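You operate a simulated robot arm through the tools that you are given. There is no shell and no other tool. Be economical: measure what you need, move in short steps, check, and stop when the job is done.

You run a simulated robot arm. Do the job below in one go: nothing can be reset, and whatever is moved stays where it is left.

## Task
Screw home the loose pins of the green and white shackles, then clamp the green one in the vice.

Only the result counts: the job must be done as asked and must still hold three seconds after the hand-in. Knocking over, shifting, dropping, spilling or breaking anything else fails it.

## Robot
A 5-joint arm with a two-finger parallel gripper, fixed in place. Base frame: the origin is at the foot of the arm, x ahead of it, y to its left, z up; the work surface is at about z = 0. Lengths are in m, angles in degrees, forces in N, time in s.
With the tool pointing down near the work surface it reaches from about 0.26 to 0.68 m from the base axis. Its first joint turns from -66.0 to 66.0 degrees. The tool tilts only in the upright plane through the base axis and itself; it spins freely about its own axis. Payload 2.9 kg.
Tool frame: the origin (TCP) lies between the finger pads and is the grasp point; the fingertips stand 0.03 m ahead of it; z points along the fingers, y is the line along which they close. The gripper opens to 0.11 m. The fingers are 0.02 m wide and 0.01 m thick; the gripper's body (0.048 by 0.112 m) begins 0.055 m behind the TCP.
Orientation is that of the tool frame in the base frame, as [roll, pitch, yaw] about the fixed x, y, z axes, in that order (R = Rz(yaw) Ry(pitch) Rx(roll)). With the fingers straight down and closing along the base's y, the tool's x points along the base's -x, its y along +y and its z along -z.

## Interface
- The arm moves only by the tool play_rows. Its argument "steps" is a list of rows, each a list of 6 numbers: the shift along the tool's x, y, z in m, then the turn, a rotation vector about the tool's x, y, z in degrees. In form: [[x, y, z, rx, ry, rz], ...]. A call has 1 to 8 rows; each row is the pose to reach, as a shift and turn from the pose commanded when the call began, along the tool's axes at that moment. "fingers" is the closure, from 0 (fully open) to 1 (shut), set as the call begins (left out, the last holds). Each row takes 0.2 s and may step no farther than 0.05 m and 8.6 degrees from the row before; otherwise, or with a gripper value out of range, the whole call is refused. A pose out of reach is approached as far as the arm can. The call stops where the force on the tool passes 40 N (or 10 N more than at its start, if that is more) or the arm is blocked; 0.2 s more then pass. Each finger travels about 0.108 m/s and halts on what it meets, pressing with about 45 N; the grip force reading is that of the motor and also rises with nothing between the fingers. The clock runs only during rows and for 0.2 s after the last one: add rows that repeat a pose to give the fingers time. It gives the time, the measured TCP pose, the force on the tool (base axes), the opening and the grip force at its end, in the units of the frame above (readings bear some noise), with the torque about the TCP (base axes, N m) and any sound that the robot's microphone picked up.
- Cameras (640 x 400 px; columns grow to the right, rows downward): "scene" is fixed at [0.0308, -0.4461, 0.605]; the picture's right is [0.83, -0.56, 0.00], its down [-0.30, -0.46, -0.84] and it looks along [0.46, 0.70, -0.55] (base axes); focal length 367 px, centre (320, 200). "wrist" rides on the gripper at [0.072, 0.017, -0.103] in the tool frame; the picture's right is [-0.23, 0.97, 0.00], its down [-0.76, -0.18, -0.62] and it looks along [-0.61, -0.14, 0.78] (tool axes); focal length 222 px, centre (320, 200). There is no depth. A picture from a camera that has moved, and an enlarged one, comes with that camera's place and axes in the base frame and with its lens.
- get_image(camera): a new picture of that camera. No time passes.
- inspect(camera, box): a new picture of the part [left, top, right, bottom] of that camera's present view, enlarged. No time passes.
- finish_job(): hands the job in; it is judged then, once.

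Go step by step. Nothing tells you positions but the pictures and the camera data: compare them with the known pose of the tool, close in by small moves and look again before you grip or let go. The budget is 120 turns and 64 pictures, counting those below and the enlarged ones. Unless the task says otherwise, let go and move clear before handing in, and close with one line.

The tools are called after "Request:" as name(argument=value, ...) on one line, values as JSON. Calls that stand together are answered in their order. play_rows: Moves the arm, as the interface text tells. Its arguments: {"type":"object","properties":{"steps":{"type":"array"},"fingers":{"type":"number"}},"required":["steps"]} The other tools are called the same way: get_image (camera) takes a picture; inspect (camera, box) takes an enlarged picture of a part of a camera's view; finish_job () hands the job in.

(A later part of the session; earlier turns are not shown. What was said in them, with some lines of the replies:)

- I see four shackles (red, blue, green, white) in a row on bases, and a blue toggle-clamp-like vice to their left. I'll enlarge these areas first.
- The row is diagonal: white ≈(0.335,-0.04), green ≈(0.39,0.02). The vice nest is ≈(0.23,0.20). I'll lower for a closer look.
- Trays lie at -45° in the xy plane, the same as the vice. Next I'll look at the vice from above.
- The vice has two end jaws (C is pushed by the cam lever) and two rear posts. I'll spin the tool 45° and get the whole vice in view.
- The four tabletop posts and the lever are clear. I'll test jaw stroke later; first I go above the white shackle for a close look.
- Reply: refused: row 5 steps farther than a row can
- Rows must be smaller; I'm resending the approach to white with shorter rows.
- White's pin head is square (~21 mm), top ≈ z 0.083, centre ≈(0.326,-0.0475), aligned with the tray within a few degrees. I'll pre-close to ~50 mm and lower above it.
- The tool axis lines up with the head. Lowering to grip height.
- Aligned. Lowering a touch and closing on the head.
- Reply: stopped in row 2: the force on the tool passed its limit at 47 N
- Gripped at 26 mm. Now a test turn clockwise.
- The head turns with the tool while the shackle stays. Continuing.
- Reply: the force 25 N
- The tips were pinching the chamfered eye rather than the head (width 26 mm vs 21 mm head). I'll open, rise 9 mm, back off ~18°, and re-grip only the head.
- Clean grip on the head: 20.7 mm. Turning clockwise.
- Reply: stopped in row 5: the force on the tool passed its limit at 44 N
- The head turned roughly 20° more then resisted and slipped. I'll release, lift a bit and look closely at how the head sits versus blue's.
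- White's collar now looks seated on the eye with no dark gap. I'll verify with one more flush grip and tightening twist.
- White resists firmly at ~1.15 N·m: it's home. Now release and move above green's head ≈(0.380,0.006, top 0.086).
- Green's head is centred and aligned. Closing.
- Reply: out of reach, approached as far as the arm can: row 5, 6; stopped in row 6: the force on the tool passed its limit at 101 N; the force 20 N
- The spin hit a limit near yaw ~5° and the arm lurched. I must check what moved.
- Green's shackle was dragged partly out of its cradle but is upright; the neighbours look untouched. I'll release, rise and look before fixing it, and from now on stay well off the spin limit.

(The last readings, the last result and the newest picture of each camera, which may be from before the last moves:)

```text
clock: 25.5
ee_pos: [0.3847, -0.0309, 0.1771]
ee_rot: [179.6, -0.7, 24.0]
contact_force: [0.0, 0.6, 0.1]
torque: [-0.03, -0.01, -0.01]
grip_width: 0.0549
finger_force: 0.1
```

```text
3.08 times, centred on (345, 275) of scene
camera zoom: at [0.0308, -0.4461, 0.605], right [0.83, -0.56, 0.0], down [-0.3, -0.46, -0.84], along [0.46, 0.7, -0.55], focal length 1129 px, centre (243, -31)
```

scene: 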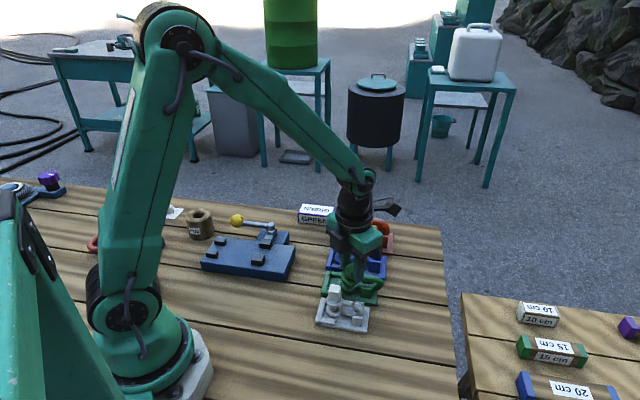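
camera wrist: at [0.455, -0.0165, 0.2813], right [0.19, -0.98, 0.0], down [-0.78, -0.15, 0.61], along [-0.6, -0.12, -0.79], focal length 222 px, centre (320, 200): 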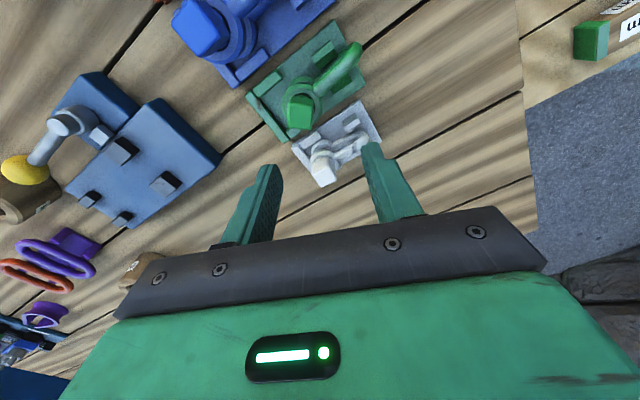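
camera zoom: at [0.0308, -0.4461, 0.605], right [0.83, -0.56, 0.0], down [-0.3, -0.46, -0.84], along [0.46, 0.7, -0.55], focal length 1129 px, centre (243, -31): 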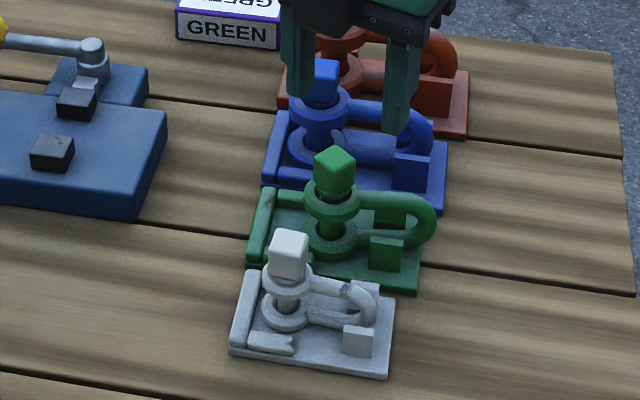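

Green's shackle only slid ~2 cm along its cradle, with the bow still between its blocks, so I can screw it here. I'll unwind the spin counter-clockwise to gain range.

Request:
play_rows(steps=[[0, 0, 0, 0, 0, -8.5], [0, 0, 0, 0, 0, -17], [0, 0, 0, 0, 0, -25.5], [0, 0, 0, 0, 0, -34], [0, 0, 0, 0, 0, -42.5], [0, 0, 0, 0, 0, -51], [0, 0, 0, 0, 0, -59.5], [0, 0, 0, 0, 0, -68]])

Request:
play_rows(steps=[[0, 0, 0, 0, 0, -8.5], [0, 0, 0, 0, 0, -17], [0, 0, 0, 0, 0, -25.5], [0, 0, 0, 0, 0, -34], [0, 0, 0, 0, 0, -42.5], [0, 0, 0, 0, 0, -51], [0, 0, 0, 0, 0, -59.5], [0, 0, 0, 0, 0, -68]])

Request:
play_rows(steps=[[0, 0, 0, 0, 0, -8.5], [0, 0, 0, 0, 0, -17], [0, 0, 0, 0, 0, -25.5], [0, 0, 0, 0, 0, -34], [0, 0, 0, 0, 0, -42.5], [0, 0, 0, 0, 0, -51], [0, 0, 0, 0, 0, -59.5], [0, 0, 0, 0, 0, -68]])

Request:
play_rows(steps=[[0, 0, 0, 0, 0, -8.5], [0, 0, 0, 0, 0, -17], [0, 0, 0, 0, 0, -25.5], [0, 0, 0, 0, 0, -34], [0, 0, 0, 0, 0, -42.5], [0, 0, 0, 0, 0, -51], [0, 0, 0, 0, 0, -59.5], [0, 0, 0, 0, 0, -68]])

```text
clock: 27.3
ee_pos: [0.3826, -0.0302, 0.1767]
ee_rot: [179.1, 0.1, 92.1]
contact_force: [0.1, 0.3, 0.1]
torque: [-0.05, -0.01, 0.01]
grip_width: 0.0552
finger_force: 0.0
```

```text
clock: 29.1
ee_pos: [0.3834, -0.0296, 0.1758]
ee_rot: [179.8, 0.8, 160.1]
contact_force: [0.0, 0.0, -0.2]
torque: [-0.03, 0.03, 0.02]
grip_width: 0.0549
finger_force: 0.0
```

```text
clock: 30.9
ee_pos: [0.382, -0.0294, 0.1769]
ee_rot: [-179.3, 0.5, -131.9]
contact_force: [-0.2, 0.8, 0.7]
torque: [-0.01, 0.01, 0.0]
grip_width: 0.0552
finger_force: 0.0
```

```text
clock: 32.7
ee_pos: [0.3823, -0.029, 0.1761]
ee_rot: [-179.3, -0.4, -63.9]
contact_force: [0.0, 0.0, -0.5]
torque: [-0.01, 0.03, 0.02]
grip_width: 0.0549
finger_force: 0.0
```

Request:
play_rows(steps=[[-0.006, -0.011, 0.01, 0, 0, 0], [-0.0119, -0.0214, 0.035, 0, 0, 0]])

Request:
inspect(camera="wrist", box=[200, 50, 440, 230])

```text
clock: 33.3
ee_pos: [0.3968, -0.0092, 0.1416]
ee_rot: [-179.3, -0.5, -64.1]
contact_force: [0.3, -0.1, 0.6]
torque: [0.0, 0.01, -0.01]
grip_width: 0.0553
finger_force: 0.1
```

```text
2.22 times, centred on (320, 140) of wrist
camera zoom: at [0.4126, -0.0807, 0.2462], right [-0.97, -0.22, -0.01], down [-0.18, 0.76, 0.62], along [-0.13, 0.61, -0.78], focal length 494 px, centre (320, 333)
```

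zoom: 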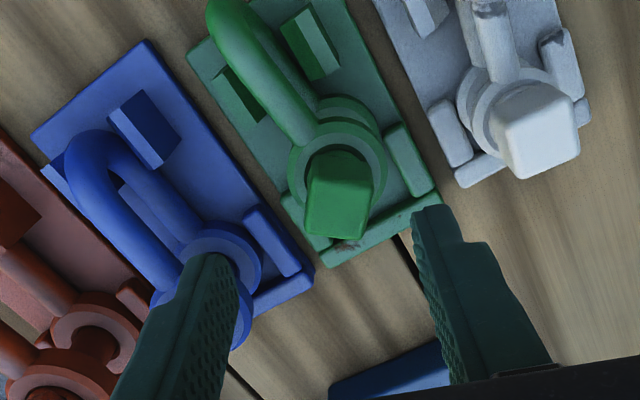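

Request:
play_rows(steps=[[0.001, 0.006, 0.01, 0, 0, 7], [0.001, 0.006, 0.025, 0, 0, 14], [0.001, 0.006, 0.04, 0, 0, 14], [0.001, 0.006, 0.05, 0, 0, 14]])

Request:
inspect(camera="wrist", box=[220, 80, 420, 230])

```text
clock: 34.3
ee_pos: [0.3937, -0.0144, 0.0907]
ee_rot: [-179.2, -0.2, -78.1]
contact_force: [0.2, 0.4, -0.2]
torque: [-0.01, 0.04, -0.02]
grip_width: 0.055
finger_force: 0.0
```

```text
2.67 times, centred on (320, 155) of wrist
camera zoom: at [0.391, -0.0872, 0.1949], right [-1.0, 0.02, -0.01], down [0.01, 0.78, 0.62], along [0.03, 0.62, -0.78], focal length 592 px, centre (320, 320)
```

zoom: 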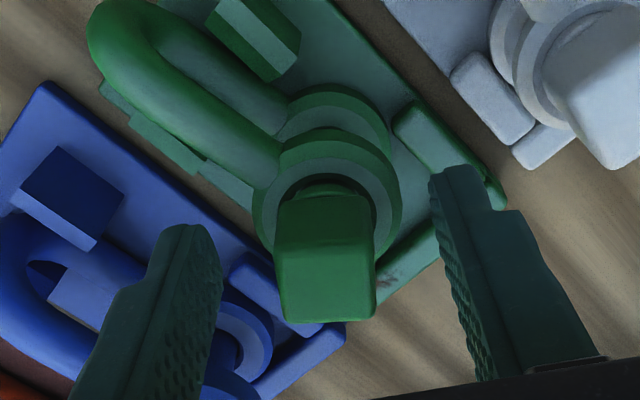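

Request:
play_rows(steps=[[0, 0, 0, 0, 0, 0], [0, 0, 0, 0, 0, 0], [0, 0, 0, 0, 0, 0]], fingers=1.0)

Request:
play_rows(steps=[[0, 0, 0, 0, 0, 8], [0, 0, 0, 0, 0, 16], [0, 0, 0, 0, 0, 24], [0, 0, 0, 0, 0, 32], [0, 0, 0, 0, 0, 40], [0, 0, 0, 0, 0, 48]])

```text
clock: 35.1
ee_pos: [0.3947, -0.0135, 0.0912]
ee_rot: [-179.2, -0.2, -78.0]
contact_force: [-0.6, 0.7, 0.0]
torque: [0.03, 0.05, 0.0]
grip_width: 0.0263
finger_force: 45.2
```

```text
clock: 36.5
ee_pos: [0.3941, -0.0131, 0.0903]
ee_rot: [-179.2, 0.5, -126.2]
contact_force: [-0.4, 0.2, -0.1]
torque: [0.0, 0.0, 0.01]
grip_width: 0.0265
finger_force: 45.3
```

Request:
inspect(camera="scene", box=[290, 220, 400, 330])

```text
3.64 times, centred on (345, 275) of scene
camera zoom: at [0.0308, -0.4461, 0.605], right [0.83, -0.56, 0.0], down [-0.3, -0.46, -0.84], along [0.46, 0.7, -0.55], focal length 1334 px, centre (229, -73)
```

zoom: 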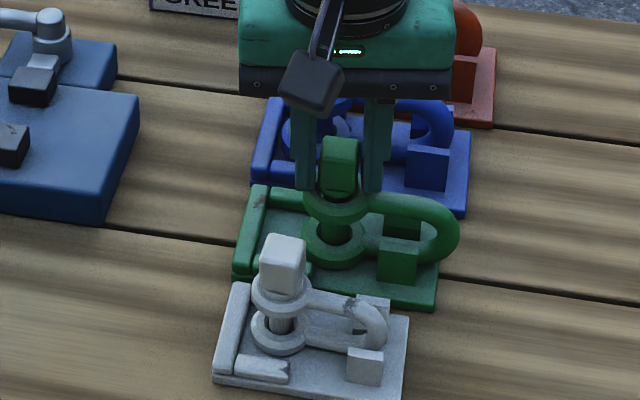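

Pin turns freely and the shackle holds. Continuing.

Request:
play_rows(steps=[[0, 0, 0.0003, 0, 0, 8], [0, 0, 0.0006, 0, 0, 16], [0, 0, 0.0008, 0, 0, 24], [0, 0, 0.001, 0, 0, 32], [0, 0, 0.001, 0, 0, 40], [0, 0, 0.001, 0, 0, 48], [0, 0, 0.001, 0, 0, 56]])

Request:
play_rows(steps=[[0, 0, 0, 0, 0, 8], [0, 0, 0, 0, 0, 16], [0, 0, 0, 0, 0, 24], [0, 0, 0, 0, 0, 32], [0, 0, 0, 0, 0, 40], [0, 0, 0, 0, 0, 48], [0, 0, 0, 0, 0, 56]])

```text
clock: 38.1
ee_pos: [0.3939, -0.0135, 0.0908]
ee_rot: [180.0, 0.8, 177.7]
contact_force: [0.7, 1.3, 0.3]
torque: [0.1, 0.08, 0.02]
grip_width: 0.0264
finger_force: 45.2
```

```text
clock: 39.7
ee_pos: [0.3949, -0.0118, 0.091]
ee_rot: [179.0, 0.7, 122.0]
contact_force: [13.1, 29.0, 14.5]
torque: [1.84, -0.87, 1.2]
grip_width: 0.0271
finger_force: 44.8
```

Torque jumped to 1.2 N·m, so green is seating. Checking closely.

Request:
inspect(camera="scene", box=[315, 245, 375, 300])

```text
7.27 times, centred on (345, 272) of scene
camera zoom: at [0.0308, -0.4461, 0.605], right [0.83, -0.56, 0.0], down [-0.3, -0.46, -0.84], along [0.46, 0.7, -0.55], focal length 2668 px, centre (138, -327)
```

zoom: 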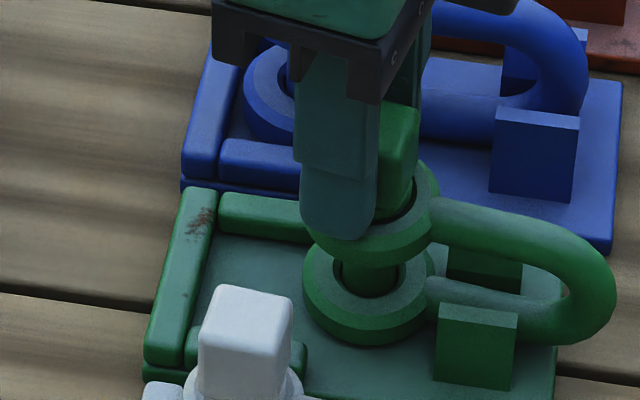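

Request:
play_rows(steps=[[0, 0, 0, 0, 0, 5], [0, 0, 0, 0, 0, 10], [0, 0, 0, 0, 0, 15]])

Request:
inspect(camera="wrist", box=[200, 50, 440, 230])

```text
clock: 40.5
ee_pos: [0.396, -0.0122, 0.0915]
ee_rot: [178.8, 0.5, 107.0]
contact_force: [18.5, 28.2, 9.4]
torque: [1.81, -1.27, 1.41]
grip_width: 0.0285
finger_force: 45.1
```

```text
2.22 times, centred on (320, 140) of wrist
camera zoom: at [0.3888, 0.0619, 0.1949], right [1.0, 0.07, 0.02], down [0.04, -0.78, 0.62], along [0.06, -0.62, -0.78], focal length 494 px, centre (320, 333)
```

zoom: 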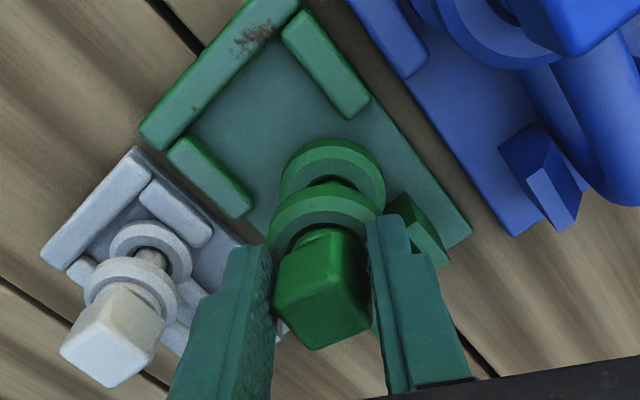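

Torque now passes fully between pin and shackle (grip slips at 1.4 N·m): green's pin is home. I'll release, rise and test the vice lever to learn its stroke.

Request:
play_rows(steps=[[0, 0, 0, 0, 0, -3], [0, 0, 0, 0, 0, -8], [0, 0, -0.02, 0, 0, -8], [0, 0, -0.06, 0, 0, -8], [0, 0, -0.08, 0, 0, 0]], fingers=0.5)

Request:
play_rows(steps=[[0.042, -0.0116, 0, 0, 0, 0], [0.084, -0.0233, 0, 0, 0, 0], [0.126, -0.035, 0, 0, 0, 0], [0.168, -0.0466, 0, 0, 0, 0], [0.21, -0.058, 0, 0, 0, 0], [0.252, -0.07, 0, 0, 0, 0], [0.2946, -0.0815, 0.0, 0, 0, 0]], fingers=1.0)

Request:
get_image(camera="wrist")

```text
clock: 41.7
ee_pos: [0.3909, -0.0145, 0.1726]
ee_rot: [179.2, 0.3, 106.9]
contact_force: [-0.3, -0.5, 0.4]
torque: [0.0, 0.05, 0.03]
grip_width: 0.055
finger_force: 0.0
```

```text
clock: 43.3
ee_pos: [0.2267, 0.2495, 0.1681]
ee_rot: [179.6, -0.3, 106.8]
contact_force: [0.6, 0.2, -0.1]
torque: [-0.03, 0.0, 0.01]
grip_width: 0.0
finger_force: 37.5
```

```text
14 pictures are left
camera wrist: at [0.222, 0.323, 0.2718], right [1.0, 0.07, 0.01], down [0.05, -0.78, 0.62], along [0.05, -0.62, -0.79], focal length 222 px, centre (320, 200)
```

wrist: 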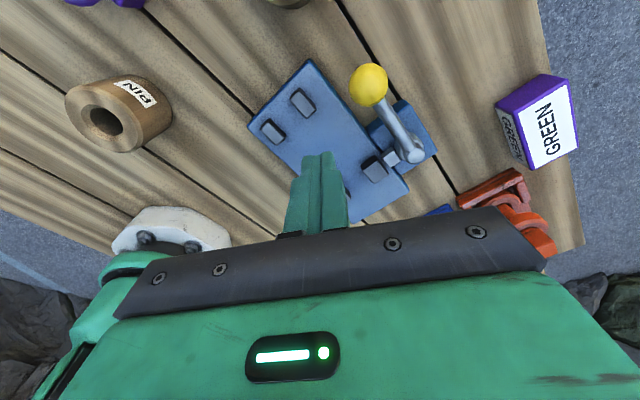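

Ball is near (0.264,0.28). I'll drop the closed fingertips beside it on the vice side and push outward gently.

Request:
play_rows(steps=[[-0.0051, 0.0082, 0.03, 0, 0, 0], [-0.0051, 0.0082, 0.055, 0, 0, 0], [-0.0051, 0.0082, 0.071, 0, 0, 0]])

Request:
play_rows(steps=[[0.0015, 0.017, 0, 0, 0, 0], [0.0083, 0.0255, 0, 0, 0, 0], [0.0164, 0.0365, 0, 0, 0, 0], [0.0226, 0.0488, 0, 0, 0, 0], [0.027, 0.062, 0, 0, 0, 0]])

```text
clock: 44.1
ee_pos: [0.239, 0.2438, 0.0972]
ee_rot: [179.6, -0.3, 106.9]
contact_force: [0.0, 0.1, -0.1]
torque: [-0.03, -0.05, -0.01]
grip_width: 0.0001
finger_force: 37.5
```

```text
clock: 45.3
ee_pos: [0.2909, 0.2862, 0.1006]
ee_rot: [179.5, -0.3, 107.0]
contact_force: [-0.3, -2.1, 2.5]
torque: [-0.05, 0.0, 0.0]
grip_width: 0.0001
finger_force: 37.3
```

Request:
inspect(camera="scene", box=[190, 200, 310, 290])

```text
4.44 times, centred on (250, 245) of scene
camera zoom: at [0.0308, -0.4461, 0.605], right [0.83, -0.56, 0.0], down [-0.3, -0.46, -0.84], along [0.46, 0.7, -0.55], focal length 1630 px, centre (631, 0)
```

zoom: 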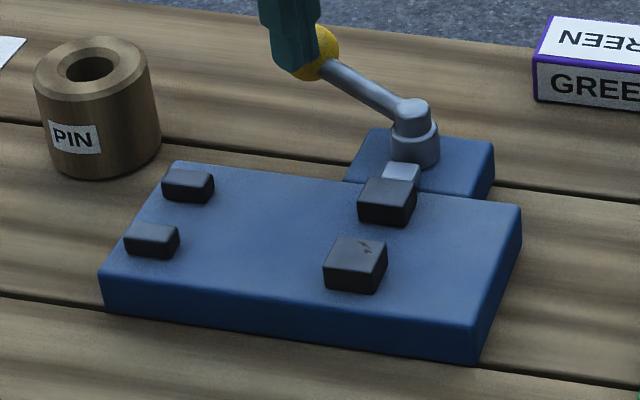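

The lever swings outward and jaw C moves toward D, so outward = close. I'll find the full stroke.

Request:
play_rows(steps=[[0.0058, 0.0067, 0, 0, 0, 0], [0.0053, 0.0205, 0, 0, 0, 0], [0.0024, 0.0343, 0, 0, 0, 0], [-0.0029, 0.0473, 0, 0, 0, 0], [-0.0101, 0.0587, 0, 0, 0, 0], [-0.0195, 0.0694, 0, 0, 0, 0], [-0.0305, 0.0779, 0, 0, 0, 0]])

Request:
inspect(camera="scene", box=[190, 200, 310, 290])

```text
clock: 46.9
ee_pos: [0.3718, 0.2802, 0.0987]
ee_rot: [179.5, -0.1, 106.9]
contact_force: [-7.6, -6.8, 3.2]
torque: [-0.23, 0.22, -0.13]
grip_width: 0.0002
finger_force: 37.7
```

```text
4.44 times, centred on (250, 245) of scene
camera zoom: at [0.0308, -0.4461, 0.605], right [0.83, -0.56, 0.0], down [-0.3, -0.46, -0.84], along [0.46, 0.7, -0.55], focal length 1630 px, centre (631, 0)
```

zoom: 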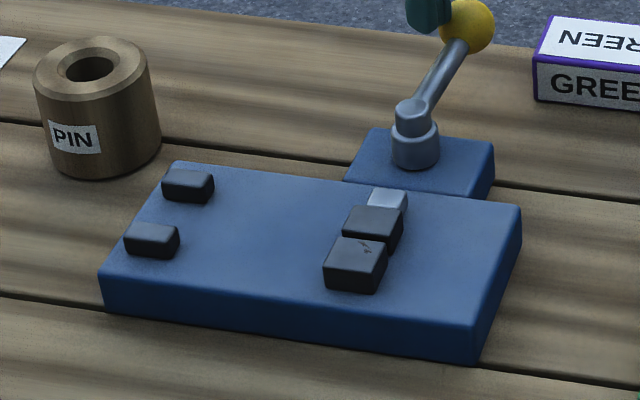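

Full stroke closes the jaws to ~7 mm, so the shackle's straight legs (~13 mm) are what gets clamped. Now I reopen the lever by pushing it back.

Request:
play_rows(steps=[[0.005, -0.006, 0, 0, 0, 0], [0.005, -0.006, -0.045, 0, 0, 0], [0.0, 0, -0.065, 0, 0, 0], [-0.03, 0.007, -0.065, 0, 0, 0], [-0.0587, 0.0137, -0.065, 0, 0, 0], [-0.0587, 0.0137, -0.03, 0, 0, 0], [-0.0587, 0.0137, 0.0, 0, 0, 0]])

Request:
play_rows(steps=[[0.0182, 0.0016, 0, 0, 0, 0], [0.0387, -0.0023, 0, 0, 0, 0], [0.0576, -0.0113, 0, 0, 0, 0], [0.0734, -0.0248, 0, 0, 0, 0], [0.0853, -0.042, 0, 0, 0, 0], [0.0917, -0.0618, 0, 0, 0, 0], [0.0939, -0.0825, 0, 0, 0, 0], [0.093, -0.0909, 0, 0, 0, 0]])

Request:
inspect(camera="scene", box=[190, 200, 310, 290])

```text
clock: 48.5
ee_pos: [0.405, 0.2285, 0.1014]
ee_rot: [179.3, -0.2, 106.9]
contact_force: [0.7, -0.1, -0.2]
torque: [-0.03, 0.02, 0.0]
grip_width: 0.0002
finger_force: 37.4
```

```text
clock: 49.8
ee_pos: [0.3386, 0.2919, 0.1002]
ee_rot: [179.8, -0.1, 106.6]
contact_force: [-2.5, -5.2, 4.4]
torque: [-0.13, 0.1, 0.02]
grip_width: 0.0001
finger_force: 37.4
stopped in row 6: the force on the tool passed its limit at 45 N (the readings are from after the stop); the commanded pose is now the measured one
```

```text
4.44 times, centred on (250, 245) of scene
camera zoom: at [0.0308, -0.4461, 0.605], right [0.83, -0.56, 0.0], down [-0.3, -0.46, -0.84], along [0.46, 0.7, -0.55], focal length 1630 px, centre (631, 0)
```

zoom: 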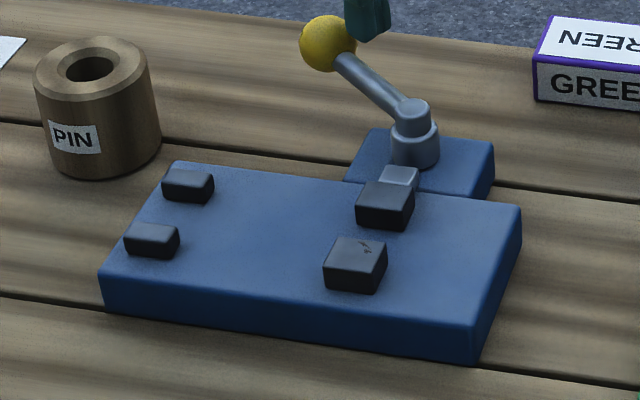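

Lever is partly open; continuing with gentler steps.

Request:
play_rows(steps=[[0.005, -0.007, 0, 0, 0, 0], [0.009, -0.0136, 0, 0, 0, 0], [0.011, -0.0215, 0, 0, 0, 0], [0.0121, -0.0296, 0, 0, 0, 0], [0.0122, -0.038, 0, 0, 0, 0], [0.0118, -0.0458, 0, 0, 0, 0], [0.0108, -0.0505, 0, 0, 0, 0]])

```text
clock: 50.3
ee_pos: [0.3274, 0.2914, 0.0999]
ee_rot: [-179.7, 0.1, 106.3]
contact_force: [-0.4, -4.8, 5.0]
torque: [-0.12, 0.06, 0.1]
grip_width: 0.0
finger_force: 37.6
stopped in row 2: the force on the tool passed its limit at 47 N (the readings are from after the stop); the commanded pose is now the measured one
```

Request:
play_rows(steps=[[0.0, -0.004, 0, 0, 0, 0], [0.0, -0.008, 0, 0, 0, 0], [0.0, -0.012, 0, 0, 0, 0], [0.0008, -0.017, 0, 0, 0, 0], [0.0012, -0.022, 0, 0, 0, 0], [0.0015, -0.027, 0, 0, 0, 0], [0.0013, -0.0316, 0, 0, 0, 0]])

```text
clock: 51.6
ee_pos: [0.3054, 0.2834, 0.1]
ee_rot: [-179.6, 0.2, 106.1]
contact_force: [2.3, -4.7, 3.0]
torque: [-0.1, 0.03, 0.05]
grip_width: 0.0
finger_force: 37.7
stopped in row 6: the force on the tool passed its limit at 43 N (the readings are from after the stop); the commanded pose is now the measured one
```

Request:
play_rows(steps=[[-0.001, -0.003, 0, 0, 0, 0], [-0.0015, -0.006, 0, 0, 0, 0], [-0.0022, -0.009, 0, 0, 0, 0], [-0.0028, -0.0112, 0, 0, 0, 0]])

Request:
inspect(camera="scene", box=[190, 200, 310, 290])

```text
clock: 52.6
ee_pos: [0.2952, 0.2773, 0.0999]
ee_rot: [-179.6, 0.0, 106.0]
contact_force: [17.5, -20.9, 13.8]
torque: [-0.54, -0.34, 0.13]
grip_width: 0.0001
finger_force: 37.7
```

```text
4.44 times, centred on (250, 245) of scene
camera zoom: at [0.0307, -0.4461, 0.6049], right [0.83, -0.56, 0.0], down [-0.3, -0.46, -0.84], along [0.46, 0.7, -0.55], focal length 1630 px, centre (631, 0)
```

zoom: 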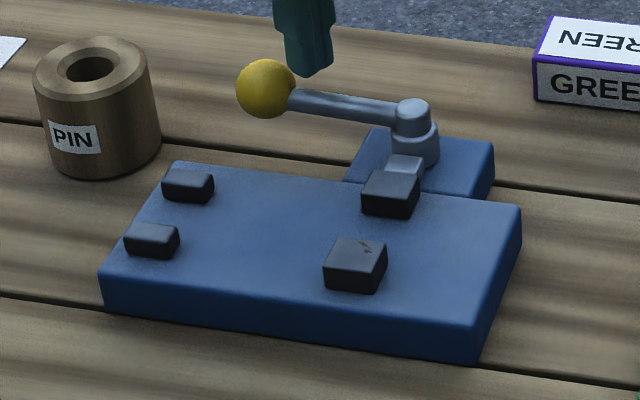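

Lever is back fully open. Now I return to the green shackle to grip its pin head.

Request:
play_rows(steps=[[0.004, 0.006, 0, 0, 0, 0], [0.004, 0.006, -0.04, 0, 0, 0], [0.004, 0.006, -0.075, 0, 0, 0]], fingers=0.5)

Request:
play_rows(steps=[[-0.0443, 0.001, 0, 0, 0, -2], [-0.0886, 0.002, 0, 0, 0, -4], [-0.133, 0.004, 0, 0, 0, -6], [-0.177, 0.005, 0, 0, 0, -8], [-0.2215, 0.006, 0, 0, 0, -10], [-0.266, 0.008, 0, 0, 0, -12], [-0.3103, 0.009, 0, 0, 0, -14], [-0.3103, 0.009, 0.04, 0, 0, -14]])

Request:
inspect(camera="wrist", box=[200, 50, 440, 230])

```text
clock: 52.9
ee_pos: [0.3041, 0.2802, 0.1035]
ee_rot: [179.1, -0.5, 105.4]
contact_force: [52.5, -14.3, 6.0]
torque: [-0.36, -1.4, 0.29]
grip_width: 0.0313
finger_force: 0.0
stopped in row 1: the force on the tool passed its limit at 52 N (the readings are from after the stop); the commanded pose is now the measured one
```

```text
clock: 54.7
ee_pos: [0.3963, -0.0148, 0.0875]
ee_rot: [179.0, 0.6, 120.5]
contact_force: [-2.2, 1.8, 9.9]
torque: [0.24, -0.18, 0.12]
grip_width: 0.055
finger_force: 0.1
stopped in row 8: the force on the tool passed its limit at 140 N (the readings are from after the stop); the commanded pose is now the measured one
```

```text
2.22 times, centred on (320, 140) of wrist
camera zoom: at [0.3726, 0.0554, 0.1908], right [0.95, 0.3, 0.02], down [0.22, -0.75, 0.63], along [0.2, -0.6, -0.78], focal length 494 px, centre (320, 333)
```

zoom: 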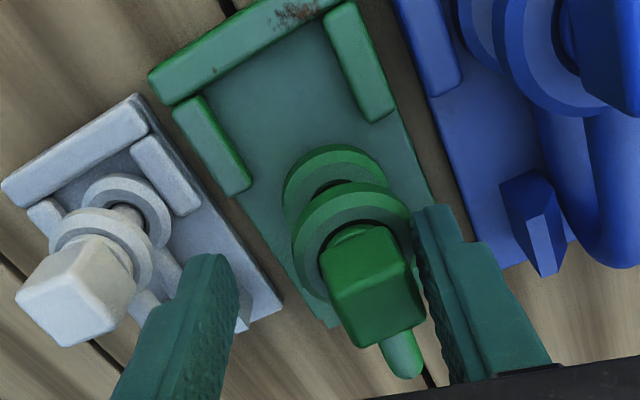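

That chained motion swept low; I must check nothing got disturbed.

Request:
get_image(camera="scene")

```text
8 pictures are left
```

scene: 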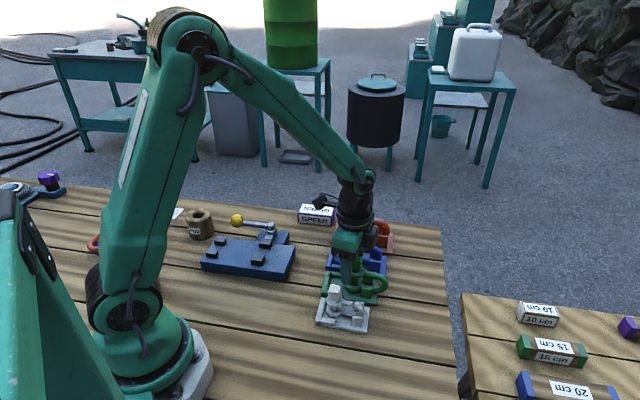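

Scene is intact (vice, lever, trays unchanged); the tips only pressed on green's eye and the shackle shifted slightly. I'll rise 6 mm, recentre and align to the head.

Request:
play_rows(steps=[[0, 0, -0.02, 0, 0, -5], [-0.003, 0.013, -0.02, 0, 0, -10], [-0.003, 0.013, -0.007, 0, 0, -10]])

Request:
inspect(camera="wrist", box=[200, 50, 440, 230])

```text
clock: 55.5
ee_pos: [0.408, -0.0121, 0.0922]
ee_rot: [179.2, 0.7, 130.5]
contact_force: [1.2, -0.4, 0.2]
torque: [0.04, 0.0, 0.0]
grip_width: 0.0551
finger_force: 0.1
```

```text
2.22 times, centred on (320, 140) of wrist
camera zoom: at [0.3727, 0.0545, 0.1958], right [0.89, 0.46, 0.01], down [0.35, -0.69, 0.63], along [0.3, -0.55, -0.78], focal length 494 px, centre (320, 333)
```

zoom: 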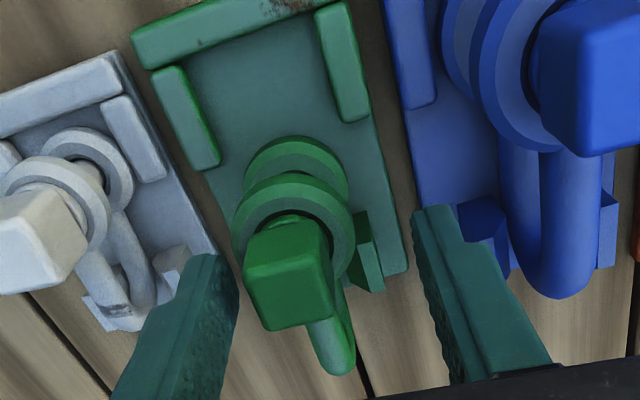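

Request:
play_rows(steps=[[0, -0.008, 0, 0, 0, -5], [0, -0.008, 0, 0, 0, -5]])

Request:
play_rows(steps=[[0, 0, 0, 0, 0, 0], [0, 0, 0, 0, 0, 0], [0, 0, 0, 0, 0, 0]], fingers=1.0)

Request:
inspect(camera="wrist", box=[200, 50, 440, 230])

```text
clock: 56.1
ee_pos: [0.4022, -0.0173, 0.0931]
ee_rot: [179.4, 0.7, 135.6]
contact_force: [0.2, 0.8, 0.2]
torque: [0.01, 0.01, -0.02]
grip_width: 0.0549
finger_force: 0.1
```

```text
clock: 56.9
ee_pos: [0.4028, -0.017, 0.0934]
ee_rot: [179.4, 0.8, 135.5]
contact_force: [-1.0, -0.6, 2.0]
torque: [-0.04, 0.08, 0.02]
grip_width: 0.021
finger_force: 44.6
```

```text
2.22 times, centred on (320, 140) of wrist
camera zoom: at [0.3613, 0.0459, 0.1955], right [0.84, 0.54, 0.01], down [0.41, -0.66, 0.63], along [0.35, -0.53, -0.78], focal length 494 px, centre (320, 333)
```

zoom: 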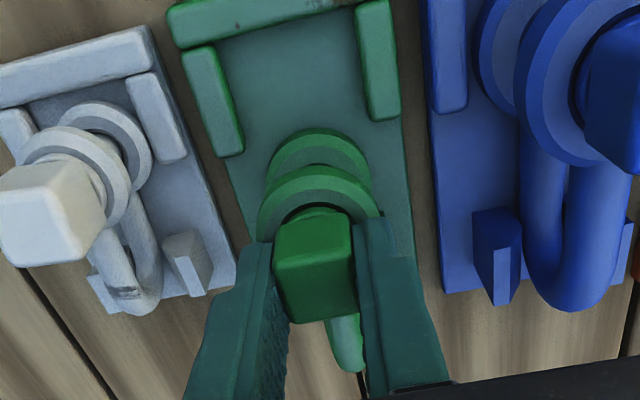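

Flush grip on green's head (21 mm). Now I lift straight up and check that it comes along.

Request:
play_rows(steps=[[0, 0, -0.015, 0, 0, 0], [0, 0, -0.035, 0, 0, 0], [0, 0, -0.06, 0, 0, 0], [0, 0, -0.09, 0, 0, 0]])

Request:
inspect(camera="scene", box=[280, 180, 420, 340])

```text
clock: 57.9
ee_pos: [0.403, -0.0177, 0.1831]
ee_rot: [179.4, 0.6, 135.5]
contact_force: [0.0, 0.2, -2.9]
torque: [0.04, 0.03, 0.02]
grip_width: 0.021
finger_force: 45.4
```

```text
2.50 times, centred on (350, 260) of scene
camera zoom: at [0.0308, -0.4461, 0.605], right [0.83, -0.56, 0.0], down [-0.3, -0.46, -0.84], along [0.46, 0.7, -0.55], focal length 917 px, centre (245, 50)
```

zoom: 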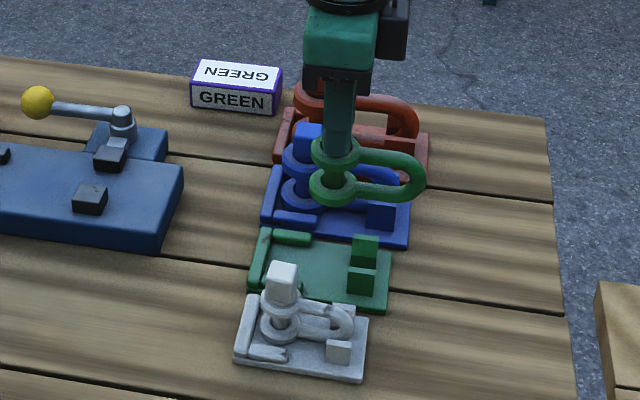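

Lifted cleanly with bow orientation matching the tray. Carrying it over the vice.

Request:
play_rows(steps=[[0.043, 0.007, 0, 0, 0, 0], [0.0865, 0.014, 0, 0, 0, 0], [0.13, 0.021, 0, 0, 0, 0], [0.173, 0.028, 0, 0, 0, 0], [0.216, 0.0347, 0, 0, 0, 0], [0.2594, 0.0417, 0, 0, 0, 0], [0.2594, 0.0417, 0.02, 0, 0, 0]])

Request:
inspect(camera="scene", box=[180, 170, 310, 290])

```text
clock: 59.5
ee_pos: [0.2458, 0.196, 0.1591]
ee_rot: [179.3, 0.1, 135.5]
contact_force: [0.1, 0.3, -3.4]
torque: [0.04, 0.02, -0.01]
grip_width: 0.0208
finger_force: 45.3
```

```text
3.33 times, centred on (245, 230) of scene
camera zoom: at [0.0308, -0.4461, 0.605], right [0.83, -0.56, 0.0], down [-0.3, -0.46, -0.84], along [0.46, 0.7, -0.55], focal length 1223 px, centre (570, 100)
```

zoom: 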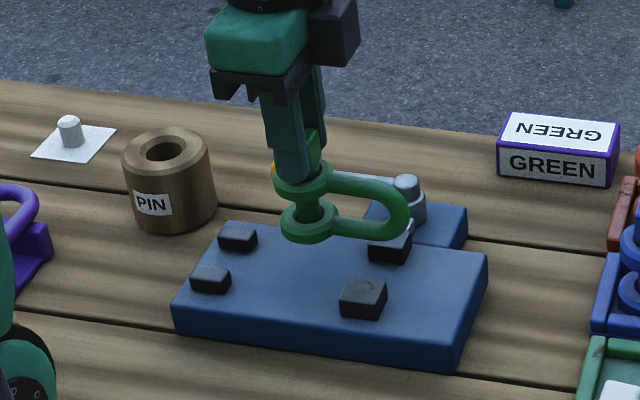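

The legs line up with the gap between jaws C and D, slightly nearer D. Lowering in small steps until it touches.

Request:
play_rows(steps=[[0, 0, 0.012, 0, 0, 0], [0, 0, 0.022, 0, 0, 0], [0, 0, 0.028, 0, 0, 0], [0, 0, 0.032, 0, 0, 0]])

Request:
play_rows(steps=[[0, 0, 0.001, 0, 0, 0], [0, 0, 0.002, 0, 0, 0], [0, 0, 0.003, 0, 0, 0], [0, 0, 0.004, 0, 0, 0], [0, 0, 0.005, 0, 0, 0]])

```text
clock: 60.5
ee_pos: [0.247, 0.1931, 0.1284]
ee_rot: [179.3, 0.1, 135.6]
contact_force: [-0.6, 0.3, -2.6]
torque: [0.01, 0.02, -0.01]
grip_width: 0.0208
finger_force: 45.5
```

```text
clock: 61.7
ee_pos: [0.2463, 0.1944, 0.1253]
ee_rot: [179.3, 0.1, 135.5]
contact_force: [0.4, -1.1, -3.7]
torque: [0.02, 0.04, -0.01]
grip_width: 0.0212
finger_force: 44.7
```

Request:
play_rows(steps=[[0, 0, 0.0015, 0, 0, 0], [0, 0, 0.003, 0, 0, 0], [0, 0, 0.0045, 0, 0, 0], [0, 0, 0.006, 0, 0, 0]])

```text
clock: 62.7
ee_pos: [0.2465, 0.1937, 0.1182]
ee_rot: [179.3, 0.0, 135.6]
contact_force: [-0.1, -0.7, -2.9]
torque: [0.04, 0.05, 0.0]
grip_width: 0.0212
finger_force: 45.0
```

Request:
play_rows(steps=[[0, 0, 0.0015, 0, 0, 0], [0, 0, 0.003, 0, 0, 0], [0, 0, 0.0045, 0, 0, 0], [0, 0, 0.006, 0, 0, 0]])

```text
clock: 63.8
ee_pos: [0.2485, 0.1946, 0.1143]
ee_rot: [179.0, 0.1, 135.4]
contact_force: [-0.7, -1.0, 5.7]
torque: [-0.41, -0.09, -0.02]
grip_width: 0.0213
finger_force: 45.1
stopped in row 4: the force on the tool passed its limit at 42 N (the readings are from after the stop); the commanded pose is now the measured one
```

It's touching down at TCP z≈0.114. A look to confirm seating between the jaws.

Request:
inspect(camera="scene", box=[190, 190, 310, 290])

```text
4.00 times, centred on (250, 240) of scene
camera zoom: at [0.0308, -0.4461, 0.605], right [0.83, -0.56, 0.0], down [-0.3, -0.46, -0.84], along [0.46, 0.7, -0.55], focal length 1468 px, centre (600, 40)
```

zoom: 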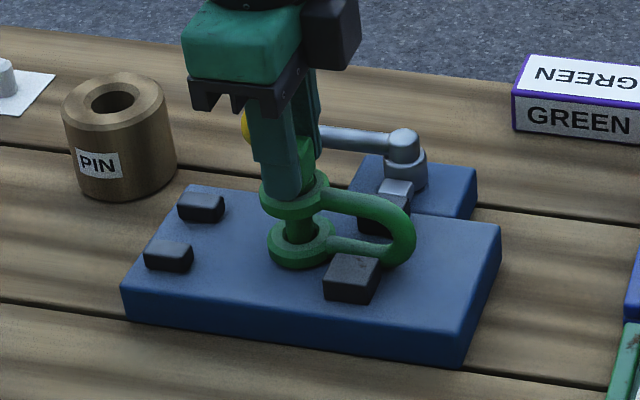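

Seated properly between the jaws. Releasing and rising.

Request:
play_rows(steps=[[0, 0, -0.0005, 0, 0, 0], [0, 0, -0.0005, 0, 0, 0], [0, 0, -0.015, 0, 0, 0], [0, 0, -0.045, 0, 0, 0], [0, 0, -0.08, 0, 0, 0]], fingers=0.55)

```text
clock: 65.0
ee_pos: [0.2468, 0.1932, 0.1955]
ee_rot: [179.0, 0.1, 135.5]
contact_force: [-0.4, -0.8, 0.5]
torque: [0.0, 0.0, 0.03]
grip_width: 0.0496
finger_force: 0.1
```

Request:
play_rows(steps=[[0.023, 0.0155, 0, 0, 0, 0], [0.0454, 0.0308, 0, 0, 0, 0], [0.0454, 0.0308, 0, 0, 0, 0]], fingers=1.0)

Request:
get_image(camera="wrist")

```text
clock: 65.8
ee_pos: [0.2361, 0.2463, 0.1947]
ee_rot: [179.0, 0.0, 135.5]
contact_force: [-0.5, 0.6, -0.1]
torque: [-0.02, -0.02, -0.01]
grip_width: 0.0
finger_force: 37.8
```

```text
2 pictures are left
camera wrist: at [0.1959, 0.309, 0.2978], right [0.84, 0.54, 0.02], down [0.41, -0.67, 0.62], along [0.34, -0.52, -0.78], focal length 222 px, centre (320, 200)
```

wrist: 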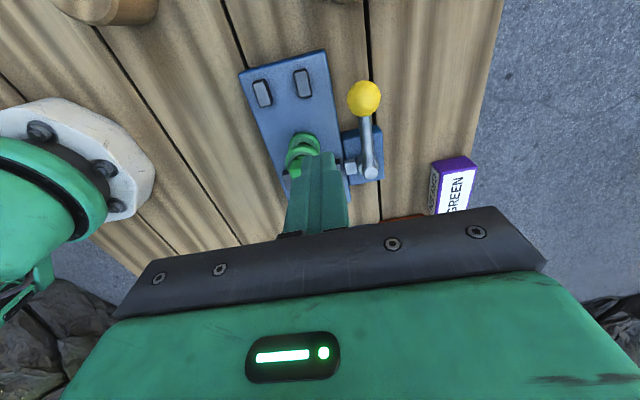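

Lever and shackle are as expected. Lowering the closed fingertips beside the ball, then pushing the lever closed.

Request:
play_rows(steps=[[0, 0, 0.04, 0, 0, 0], [0, 0, 0.075, 0, 0, 0], [0, 0, 0.096, 0, 0, 0]])

Request:
play_rows(steps=[[-0.0045, 0.0206, 0, 0, 0, 0], [-0.0022, 0.0344, 0, 0, 0, 0], [-0.0024, 0.0484, 0, 0, 0, 0], [-0.0049, 0.062, 0, 0, 0, 0], [-0.0098, 0.0751, 0, 0, 0, 0], [-0.0167, 0.0871, 0, 0, 0, 0], [-0.0259, 0.0977, 0, 0, 0, 0]])

```text
clock: 66.5
ee_pos: [0.2363, 0.248, 0.0994]
ee_rot: [179.0, 0.0, 135.4]
contact_force: [0.5, -0.1, 0.1]
torque: [-0.04, 0.02, 0.04]
grip_width: 0.0
finger_force: 37.9
```

```text
clock: 68.2
ee_pos: [0.324, 0.3, 0.1011]
ee_rot: [179.2, -0.1, 135.5]
contact_force: [-3.5, -11.4, 2.4]
torque: [-0.37, 0.09, -0.17]
grip_width: 0.0002
finger_force: 37.5
```

Request:
play_rows(steps=[[-0.0066, 0.0038, 0, 0, 0, 0], [-0.0134, 0.0087, 0, 0, 0, 0], [-0.0207, 0.0128, 0, 0, 0, 0], [-0.0284, 0.0161, 0, 0, 0, 0], [-0.0364, 0.0186, 0, 0, 0, 0], [-0.0446, 0.0203, 0, 0, 0, 0], [-0.0501, 0.0209, 0, 0, 0, 0]])

```text
clock: 69.8
ee_pos: [0.3744, 0.2793, 0.1009]
ee_rot: [179.2, 0.1, 135.5]
contact_force: [-15.3, -14.1, 23.5]
torque: [-0.41, 0.13, -0.15]
grip_width: 0.0001
finger_force: 37.3
```

Request:
inspect(camera="scene", box=[190, 190, 310, 290])

```text
4.00 times, centred on (250, 240) of scene
camera zoom: at [0.0307, -0.4462, 0.6049], right [0.83, -0.56, 0.0], down [-0.3, -0.46, -0.84], along [0.46, 0.7, -0.55], focal length 1468 px, centre (600, 40)
```

zoom: 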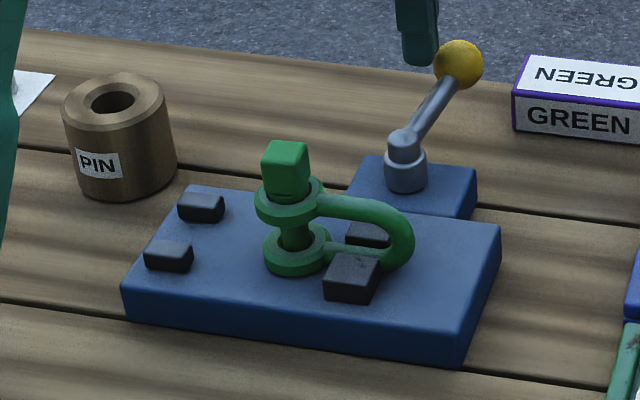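

Jaw C is shut on the shackle's leg and the lever is fully over. I'll back the fingertips off the ball and rise, keeping fingers shut.

Request:
play_rows(steps=[[0.007, -0.0013, 0, 0, 0, 0], [0.0142, -0.0027, 0, 0, 0, 0], [0.0142, -0.0027, -0.04, 0, 0, 0], [0.0142, -0.0027, -0.08, 0, 0, 0], [0.0142, -0.0027, -0.1, 0, 0, 0]])

```text
clock: 71.0
ee_pos: [0.3639, 0.2872, 0.2009]
ee_rot: [179.1, 0.1, 135.6]
contact_force: [-0.2, 0.3, -0.6]
torque: [0.0, 0.0, 0.0]
grip_width: 0.0001
finger_force: 38.0
```

Lever stays. Now a check that green's pin is tight, now held in the vice: moving over its head.

Request:
play_rows(steps=[[0.0045, -0.037, 0, 0, 0, 0], [0.009, -0.0745, 0, 0, 0, 0], [0.0136, -0.112, 0, 0, 0, 0], [0.0182, -0.149, 0, 0, 0, 0], [0.0182, -0.149, 0.03, 0, 0, 0], [0.0182, -0.149, 0.045, 0, 0, 0]], fingers=0.5)

Request:
inspect(camera="wrist", box=[200, 50, 440, 230])

```text
clock: 72.3
ee_pos: [0.2429, 0.1938, 0.1537]
ee_rot: [179.0, 0.1, 135.6]
contact_force: [0.4, -0.4, 0.2]
torque: [0.02, 0.02, 0.03]
grip_width: 0.0549
finger_force: 0.0
```

```text
2.22 times, centred on (320, 140) of wrist
camera zoom: at [0.2034, 0.2561, 0.2586], right [0.84, 0.54, 0.02], down [0.41, -0.67, 0.62], along [0.34, -0.52, -0.78], focal length 494 px, centre (320, 333)
```

zoom: 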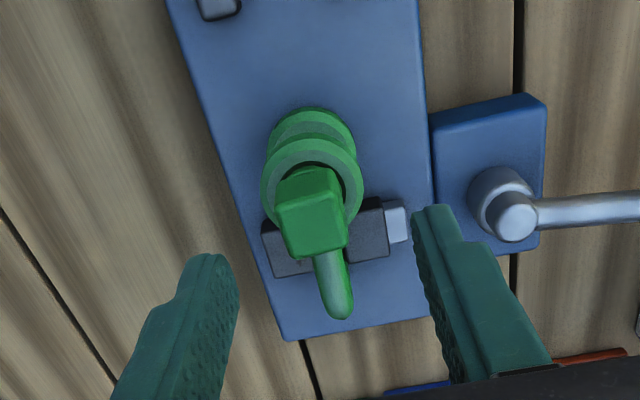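

Clamped squarely and the head is under the tool. Descending to grip it.

Request:
play_rows(steps=[[0, -0.002, 0.015, 0, 0, 0], [0, -0.002, 0.028, 0, 0, 0], [0, -0.002, 0.0355, 0, 0, 0]])

```text
clock: 73.2
ee_pos: [0.2434, 0.1945, 0.1189]
ee_rot: [179.0, 0.1, 135.5]
contact_force: [-0.1, 0.4, 0.5]
torque: [0.03, 0.01, 0.01]
grip_width: 0.0551
finger_force: 0.0
```

Request:
play_rows(steps=[[0, 0, 0, 0, 0, 0], [0, 0, 0, 0, 0, 0], [0, 0, 0, 0, 0, 0]], fingers=1.0)

```text
clock: 74.0
ee_pos: [0.2424, 0.1937, 0.1193]
ee_rot: [179.2, 0.1, 135.4]
contact_force: [-7.9, -3.0, 1.3]
torque: [-0.37, 0.54, -0.02]
grip_width: 0.0209
finger_force: 45.1
```

Flush at 20.9 mm. A small clockwise twist to feel the pin.

Request:
play_rows(steps=[[0, 0, 0, 0, 0, 2], [0, 0, 0, 0, 0, 4], [0, 0, 0, 0, 0, 6]])

```text
clock: 74.8
ee_pos: [0.2448, 0.1931, 0.1188]
ee_rot: [178.9, 0.0, 129.7]
contact_force: [-21.2, 10.0, 6.6]
torque: [0.48, 1.4, 0.32]
grip_width: 0.0212
finger_force: 45.3
```

Request:
play_rows(steps=[[0, 0, 0, 0, 0, 2], [0, 0, 0, 0, 0, 4], [0, 0, 0, 0, 0, 6], [0, 0, 0, 0, 0, 8]])

```text
clock: 75.8
ee_pos: [0.2452, 0.1938, 0.1189]
ee_rot: [178.7, -0.1, 121.5]
contact_force: [11.7, 0.9, 3.5]
torque: [-0.11, -0.64, 1.4]
grip_width: 0.0215
finger_force: 45.1
```

Torque climbs to 1.4 N·m with the head held: green's pin is home. Releasing in place and rising clear.

Request:
play_rows(steps=[[0, 0, 0, 0, 0, 0], [0, 0, 0, 0, 0, 0], [0, 0, -0.02, 0, 0, 0], [0, 0, -0.06, 0, 0, 0], [0, 0, -0.1, 0, 0, 0]], fingers=0.5)

```text
clock: 77.0
ee_pos: [0.2459, 0.1951, 0.2178]
ee_rot: [179.1, -0.1, 121.4]
contact_force: [0.1, -0.6, 0.4]
torque: [0.01, -0.02, -0.01]
grip_width: 0.0552
finger_force: 0.0
```

Both pins took full grip torque without turning further. The green shackle is clamped with the lever fully over, and the arm is clear. Handing in.

Request:
finish_job()

```text
The job is handed in.
```

The pins of the green and white shackles are screwed home, and the green shackle is clamped in the vice; along the way the gripper dragged the green shackle along its cradle, and nothing else looked moved in my last scene pictures.
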